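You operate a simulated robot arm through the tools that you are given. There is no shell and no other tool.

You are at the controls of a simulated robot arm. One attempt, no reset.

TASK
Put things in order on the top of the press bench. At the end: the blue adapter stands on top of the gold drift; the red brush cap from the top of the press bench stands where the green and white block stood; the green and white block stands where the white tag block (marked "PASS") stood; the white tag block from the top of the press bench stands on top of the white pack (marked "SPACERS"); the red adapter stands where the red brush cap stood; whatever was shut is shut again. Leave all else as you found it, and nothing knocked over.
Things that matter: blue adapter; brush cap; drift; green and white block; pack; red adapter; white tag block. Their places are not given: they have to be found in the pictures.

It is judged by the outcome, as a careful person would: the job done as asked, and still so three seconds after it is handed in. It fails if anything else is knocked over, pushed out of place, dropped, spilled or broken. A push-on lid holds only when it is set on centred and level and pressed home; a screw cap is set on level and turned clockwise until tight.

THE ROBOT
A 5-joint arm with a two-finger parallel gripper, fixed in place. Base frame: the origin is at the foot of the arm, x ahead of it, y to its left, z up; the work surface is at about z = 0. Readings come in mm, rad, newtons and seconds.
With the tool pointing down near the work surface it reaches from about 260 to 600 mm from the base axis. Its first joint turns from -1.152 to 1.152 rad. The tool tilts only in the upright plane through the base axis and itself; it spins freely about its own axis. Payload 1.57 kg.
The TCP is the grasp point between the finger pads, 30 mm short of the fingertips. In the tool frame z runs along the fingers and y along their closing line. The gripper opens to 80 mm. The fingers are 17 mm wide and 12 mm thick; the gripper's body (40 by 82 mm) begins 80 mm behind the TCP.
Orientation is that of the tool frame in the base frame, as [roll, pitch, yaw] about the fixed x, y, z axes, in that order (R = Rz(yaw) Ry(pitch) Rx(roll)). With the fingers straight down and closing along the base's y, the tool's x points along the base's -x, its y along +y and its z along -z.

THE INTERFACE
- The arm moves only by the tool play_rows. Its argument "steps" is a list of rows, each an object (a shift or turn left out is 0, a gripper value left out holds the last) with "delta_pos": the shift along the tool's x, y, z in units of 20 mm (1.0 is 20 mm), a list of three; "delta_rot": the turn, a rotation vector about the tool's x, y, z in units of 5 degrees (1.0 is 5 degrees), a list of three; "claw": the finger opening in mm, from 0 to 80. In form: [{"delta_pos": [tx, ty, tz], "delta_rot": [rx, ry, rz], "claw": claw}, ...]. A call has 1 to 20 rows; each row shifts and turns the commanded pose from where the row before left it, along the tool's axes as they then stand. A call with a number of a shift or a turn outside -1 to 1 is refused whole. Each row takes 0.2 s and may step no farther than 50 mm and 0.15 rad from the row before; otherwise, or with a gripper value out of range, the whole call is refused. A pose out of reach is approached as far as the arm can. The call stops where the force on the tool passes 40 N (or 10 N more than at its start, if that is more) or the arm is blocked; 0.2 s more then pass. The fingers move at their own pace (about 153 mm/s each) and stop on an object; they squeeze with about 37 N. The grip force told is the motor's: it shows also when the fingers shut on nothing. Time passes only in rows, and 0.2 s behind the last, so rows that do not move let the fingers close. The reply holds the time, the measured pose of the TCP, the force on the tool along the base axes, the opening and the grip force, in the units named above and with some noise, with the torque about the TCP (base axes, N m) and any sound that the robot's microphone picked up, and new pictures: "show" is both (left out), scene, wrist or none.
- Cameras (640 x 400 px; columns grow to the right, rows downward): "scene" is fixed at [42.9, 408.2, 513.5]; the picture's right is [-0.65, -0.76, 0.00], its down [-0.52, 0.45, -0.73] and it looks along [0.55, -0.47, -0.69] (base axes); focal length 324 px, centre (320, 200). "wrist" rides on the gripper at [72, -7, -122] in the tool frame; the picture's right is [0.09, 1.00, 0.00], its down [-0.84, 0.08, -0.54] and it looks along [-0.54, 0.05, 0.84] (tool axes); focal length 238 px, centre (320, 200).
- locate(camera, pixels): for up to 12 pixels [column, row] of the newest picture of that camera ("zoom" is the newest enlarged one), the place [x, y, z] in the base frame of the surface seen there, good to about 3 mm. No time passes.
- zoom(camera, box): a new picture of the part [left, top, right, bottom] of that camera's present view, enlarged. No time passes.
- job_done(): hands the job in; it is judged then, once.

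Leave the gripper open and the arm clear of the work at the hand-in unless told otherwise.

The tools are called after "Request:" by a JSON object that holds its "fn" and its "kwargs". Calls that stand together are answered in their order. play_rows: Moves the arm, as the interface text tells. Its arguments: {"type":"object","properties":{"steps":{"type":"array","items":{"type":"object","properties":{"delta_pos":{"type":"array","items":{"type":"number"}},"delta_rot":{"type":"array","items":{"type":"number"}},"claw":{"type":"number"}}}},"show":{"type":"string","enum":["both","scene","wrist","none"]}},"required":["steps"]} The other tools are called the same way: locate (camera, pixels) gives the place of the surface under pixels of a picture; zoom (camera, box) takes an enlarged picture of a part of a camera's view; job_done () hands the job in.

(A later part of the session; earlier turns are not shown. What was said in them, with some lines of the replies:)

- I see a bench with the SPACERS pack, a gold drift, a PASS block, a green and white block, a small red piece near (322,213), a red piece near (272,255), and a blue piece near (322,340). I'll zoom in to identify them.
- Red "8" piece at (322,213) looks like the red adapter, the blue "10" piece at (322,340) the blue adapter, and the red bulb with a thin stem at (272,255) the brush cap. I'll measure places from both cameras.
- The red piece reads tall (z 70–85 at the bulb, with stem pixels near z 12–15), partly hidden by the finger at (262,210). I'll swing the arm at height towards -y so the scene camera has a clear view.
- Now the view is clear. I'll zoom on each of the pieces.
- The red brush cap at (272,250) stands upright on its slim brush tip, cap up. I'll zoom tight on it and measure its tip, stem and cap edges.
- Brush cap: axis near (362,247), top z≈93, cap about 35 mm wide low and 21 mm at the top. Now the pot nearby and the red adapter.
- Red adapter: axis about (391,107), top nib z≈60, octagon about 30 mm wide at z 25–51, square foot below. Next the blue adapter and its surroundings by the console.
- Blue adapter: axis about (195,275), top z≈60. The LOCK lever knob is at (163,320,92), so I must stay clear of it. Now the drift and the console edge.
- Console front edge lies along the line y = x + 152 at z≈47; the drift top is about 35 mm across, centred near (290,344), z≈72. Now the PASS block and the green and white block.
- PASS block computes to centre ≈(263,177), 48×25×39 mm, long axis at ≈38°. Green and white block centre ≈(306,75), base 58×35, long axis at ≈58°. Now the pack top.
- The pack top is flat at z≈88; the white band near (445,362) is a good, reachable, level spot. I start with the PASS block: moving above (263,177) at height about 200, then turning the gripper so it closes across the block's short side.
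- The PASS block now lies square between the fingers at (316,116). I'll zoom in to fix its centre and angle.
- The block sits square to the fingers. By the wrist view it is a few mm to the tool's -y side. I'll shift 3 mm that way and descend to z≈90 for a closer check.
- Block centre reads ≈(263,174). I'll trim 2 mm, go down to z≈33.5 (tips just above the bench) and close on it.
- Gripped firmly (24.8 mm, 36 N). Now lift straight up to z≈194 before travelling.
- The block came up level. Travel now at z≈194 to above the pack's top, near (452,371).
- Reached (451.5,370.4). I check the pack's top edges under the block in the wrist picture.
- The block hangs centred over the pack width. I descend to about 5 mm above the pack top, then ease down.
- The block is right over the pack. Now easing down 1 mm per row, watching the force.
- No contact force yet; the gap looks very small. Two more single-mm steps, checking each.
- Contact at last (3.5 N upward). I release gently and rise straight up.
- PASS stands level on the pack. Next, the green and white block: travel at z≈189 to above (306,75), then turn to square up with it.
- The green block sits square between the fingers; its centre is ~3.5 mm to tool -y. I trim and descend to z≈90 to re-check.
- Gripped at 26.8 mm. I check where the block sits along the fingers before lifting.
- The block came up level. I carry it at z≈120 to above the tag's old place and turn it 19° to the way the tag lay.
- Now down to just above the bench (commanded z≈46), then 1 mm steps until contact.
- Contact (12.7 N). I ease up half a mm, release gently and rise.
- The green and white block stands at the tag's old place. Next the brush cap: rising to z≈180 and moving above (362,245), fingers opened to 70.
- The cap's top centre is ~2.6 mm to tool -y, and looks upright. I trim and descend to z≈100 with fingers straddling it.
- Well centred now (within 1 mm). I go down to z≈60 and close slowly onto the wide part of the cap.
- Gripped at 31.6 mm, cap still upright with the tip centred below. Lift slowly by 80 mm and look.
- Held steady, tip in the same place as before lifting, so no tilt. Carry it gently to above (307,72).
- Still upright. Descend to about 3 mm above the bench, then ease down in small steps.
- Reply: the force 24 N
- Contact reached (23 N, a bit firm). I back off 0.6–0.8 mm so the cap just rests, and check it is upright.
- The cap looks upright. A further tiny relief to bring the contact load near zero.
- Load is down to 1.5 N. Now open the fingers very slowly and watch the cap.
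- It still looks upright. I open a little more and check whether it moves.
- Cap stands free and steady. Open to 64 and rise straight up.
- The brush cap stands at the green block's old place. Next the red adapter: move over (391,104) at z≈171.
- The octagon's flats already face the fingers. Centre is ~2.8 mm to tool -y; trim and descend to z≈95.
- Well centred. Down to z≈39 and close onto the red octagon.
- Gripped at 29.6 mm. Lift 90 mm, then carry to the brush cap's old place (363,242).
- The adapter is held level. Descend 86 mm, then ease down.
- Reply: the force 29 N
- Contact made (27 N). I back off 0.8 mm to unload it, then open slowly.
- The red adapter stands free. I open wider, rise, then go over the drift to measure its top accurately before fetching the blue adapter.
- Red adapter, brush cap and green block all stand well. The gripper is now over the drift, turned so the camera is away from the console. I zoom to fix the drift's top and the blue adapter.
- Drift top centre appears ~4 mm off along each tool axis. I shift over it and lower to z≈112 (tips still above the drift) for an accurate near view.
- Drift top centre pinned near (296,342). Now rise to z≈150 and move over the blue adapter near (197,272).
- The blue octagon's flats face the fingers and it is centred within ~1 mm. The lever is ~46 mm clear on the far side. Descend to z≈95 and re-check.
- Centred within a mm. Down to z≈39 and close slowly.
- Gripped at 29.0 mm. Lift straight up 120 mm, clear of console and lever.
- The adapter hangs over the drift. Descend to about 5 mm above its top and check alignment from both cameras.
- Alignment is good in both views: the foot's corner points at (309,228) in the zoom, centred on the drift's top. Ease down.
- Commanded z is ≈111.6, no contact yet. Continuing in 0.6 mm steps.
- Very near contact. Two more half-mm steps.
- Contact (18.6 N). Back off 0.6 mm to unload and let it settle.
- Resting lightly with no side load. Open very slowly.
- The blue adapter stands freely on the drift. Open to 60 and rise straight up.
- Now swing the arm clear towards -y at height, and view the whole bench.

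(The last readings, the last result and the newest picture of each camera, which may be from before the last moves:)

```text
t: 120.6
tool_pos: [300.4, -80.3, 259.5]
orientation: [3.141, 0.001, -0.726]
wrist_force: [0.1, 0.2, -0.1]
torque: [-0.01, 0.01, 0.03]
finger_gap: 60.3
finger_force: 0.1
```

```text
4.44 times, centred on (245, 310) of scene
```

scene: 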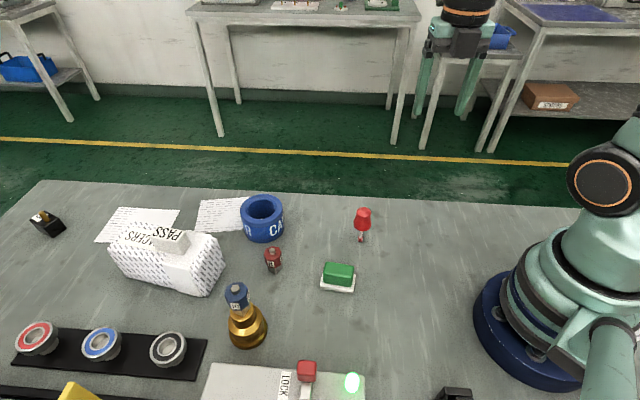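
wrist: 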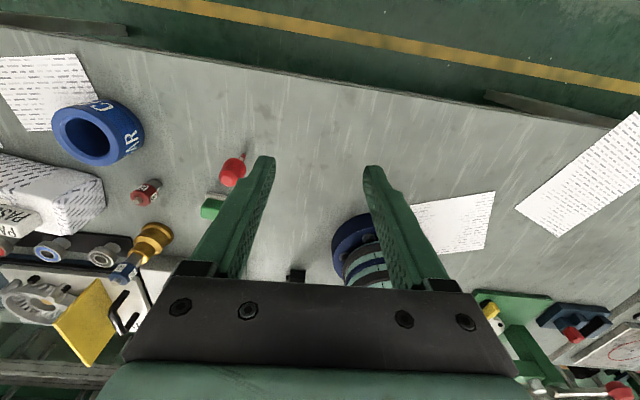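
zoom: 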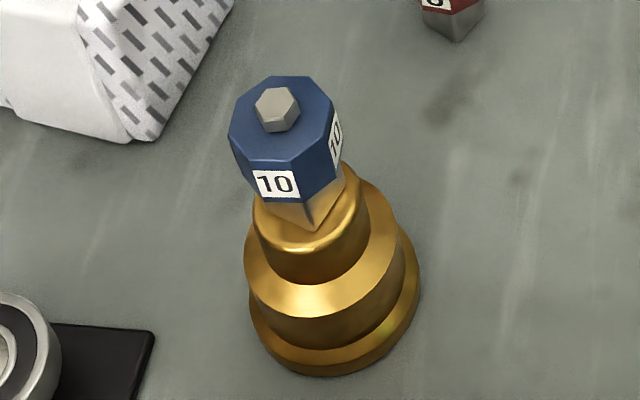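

Everything stands as asked. A last check of positions with the scene camera against the first readings.

Request:
{"fn": "zoom", "kwargs": {"camera": "scene", "box": [252, 240, 296, 280]}}

Request:
{"fn": "locate", "kwargs": {"camera": "scene", "pixels": [[272, 250], [272, 253], [274, 272], [361, 240], [362, 212], [338, 271], [322, 287], [355, 292], [345, 268]]}}

Request:
{"fn": "zoom", "kwargs": {"camera": "scene", "box": [310, 255, 366, 300]}}

Request:
{"fn": "zoom", "kwargs": {"camera": "scene", "box": [335, 200, 390, 250]}}

```text
10.00 times, centred on (274, 260) of scene
```

zoom: 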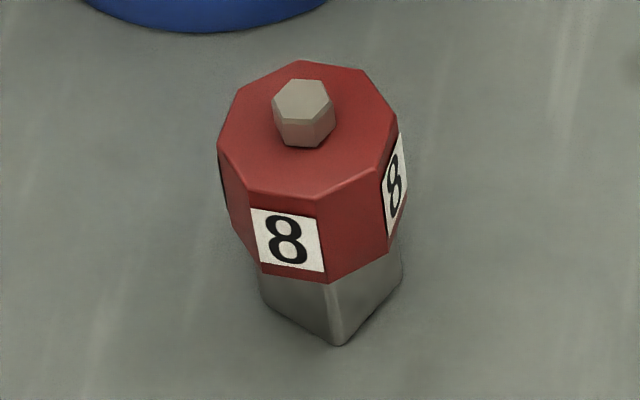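

```text
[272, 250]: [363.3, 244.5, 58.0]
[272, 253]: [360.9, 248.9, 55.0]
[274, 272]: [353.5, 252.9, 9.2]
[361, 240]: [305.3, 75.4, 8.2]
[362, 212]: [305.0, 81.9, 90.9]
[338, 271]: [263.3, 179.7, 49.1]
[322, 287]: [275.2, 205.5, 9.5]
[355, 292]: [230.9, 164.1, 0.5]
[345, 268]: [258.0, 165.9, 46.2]
```

```text
8.89 times, centred on (338, 278) of scene
```

zoom: 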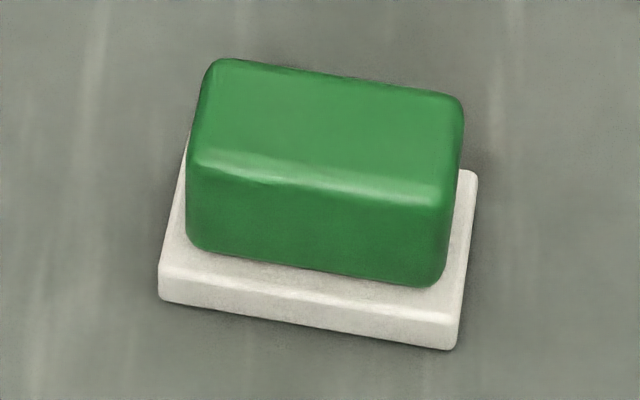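

```text
8.00 times, centred on (362, 225) of scene
```

zoom: 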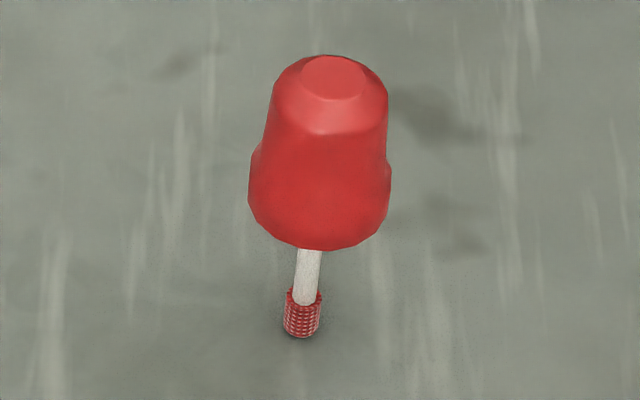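

All positions match within a few mm: the green block at the tag's old place, the brush cap at the green block's, and the red adapter at the brush cap's. PASS is on the pack and the blue adapter is on the drift. Nothing was opened, nothing is knocked over, the gripper is open and the arm is clear. Handing in.

Request:
{"fn": "job_done", "kwargs": {}}

```text
The job is handed in.
```

The job is done and handed in. Everything was still standing in the last pictures before hand-in. I don't have the judge's result.

| Piece | Where it stands now |
|---|---|
| White tag block ("PASS") | On top of the white "SPACERS" pack, near the end closer to the arm, because the middle of the pack was at the edge of the arm's reach |
| Green and white block | Where the tag block stood, turned to lie the same way |
| Red brush cap | Where the green and white block stood, upright on its brush tip |
| Red adapter | Where the brush cap stood |
| Blue adapter | On top of the gold drift, centred |

By the scene camera, the three pieces set on the bench are within about 4 mm of the places they replaced. Nothing needed opening or shutting, and nothing was knocked over. The gripper is open and the arm is clear of the work.
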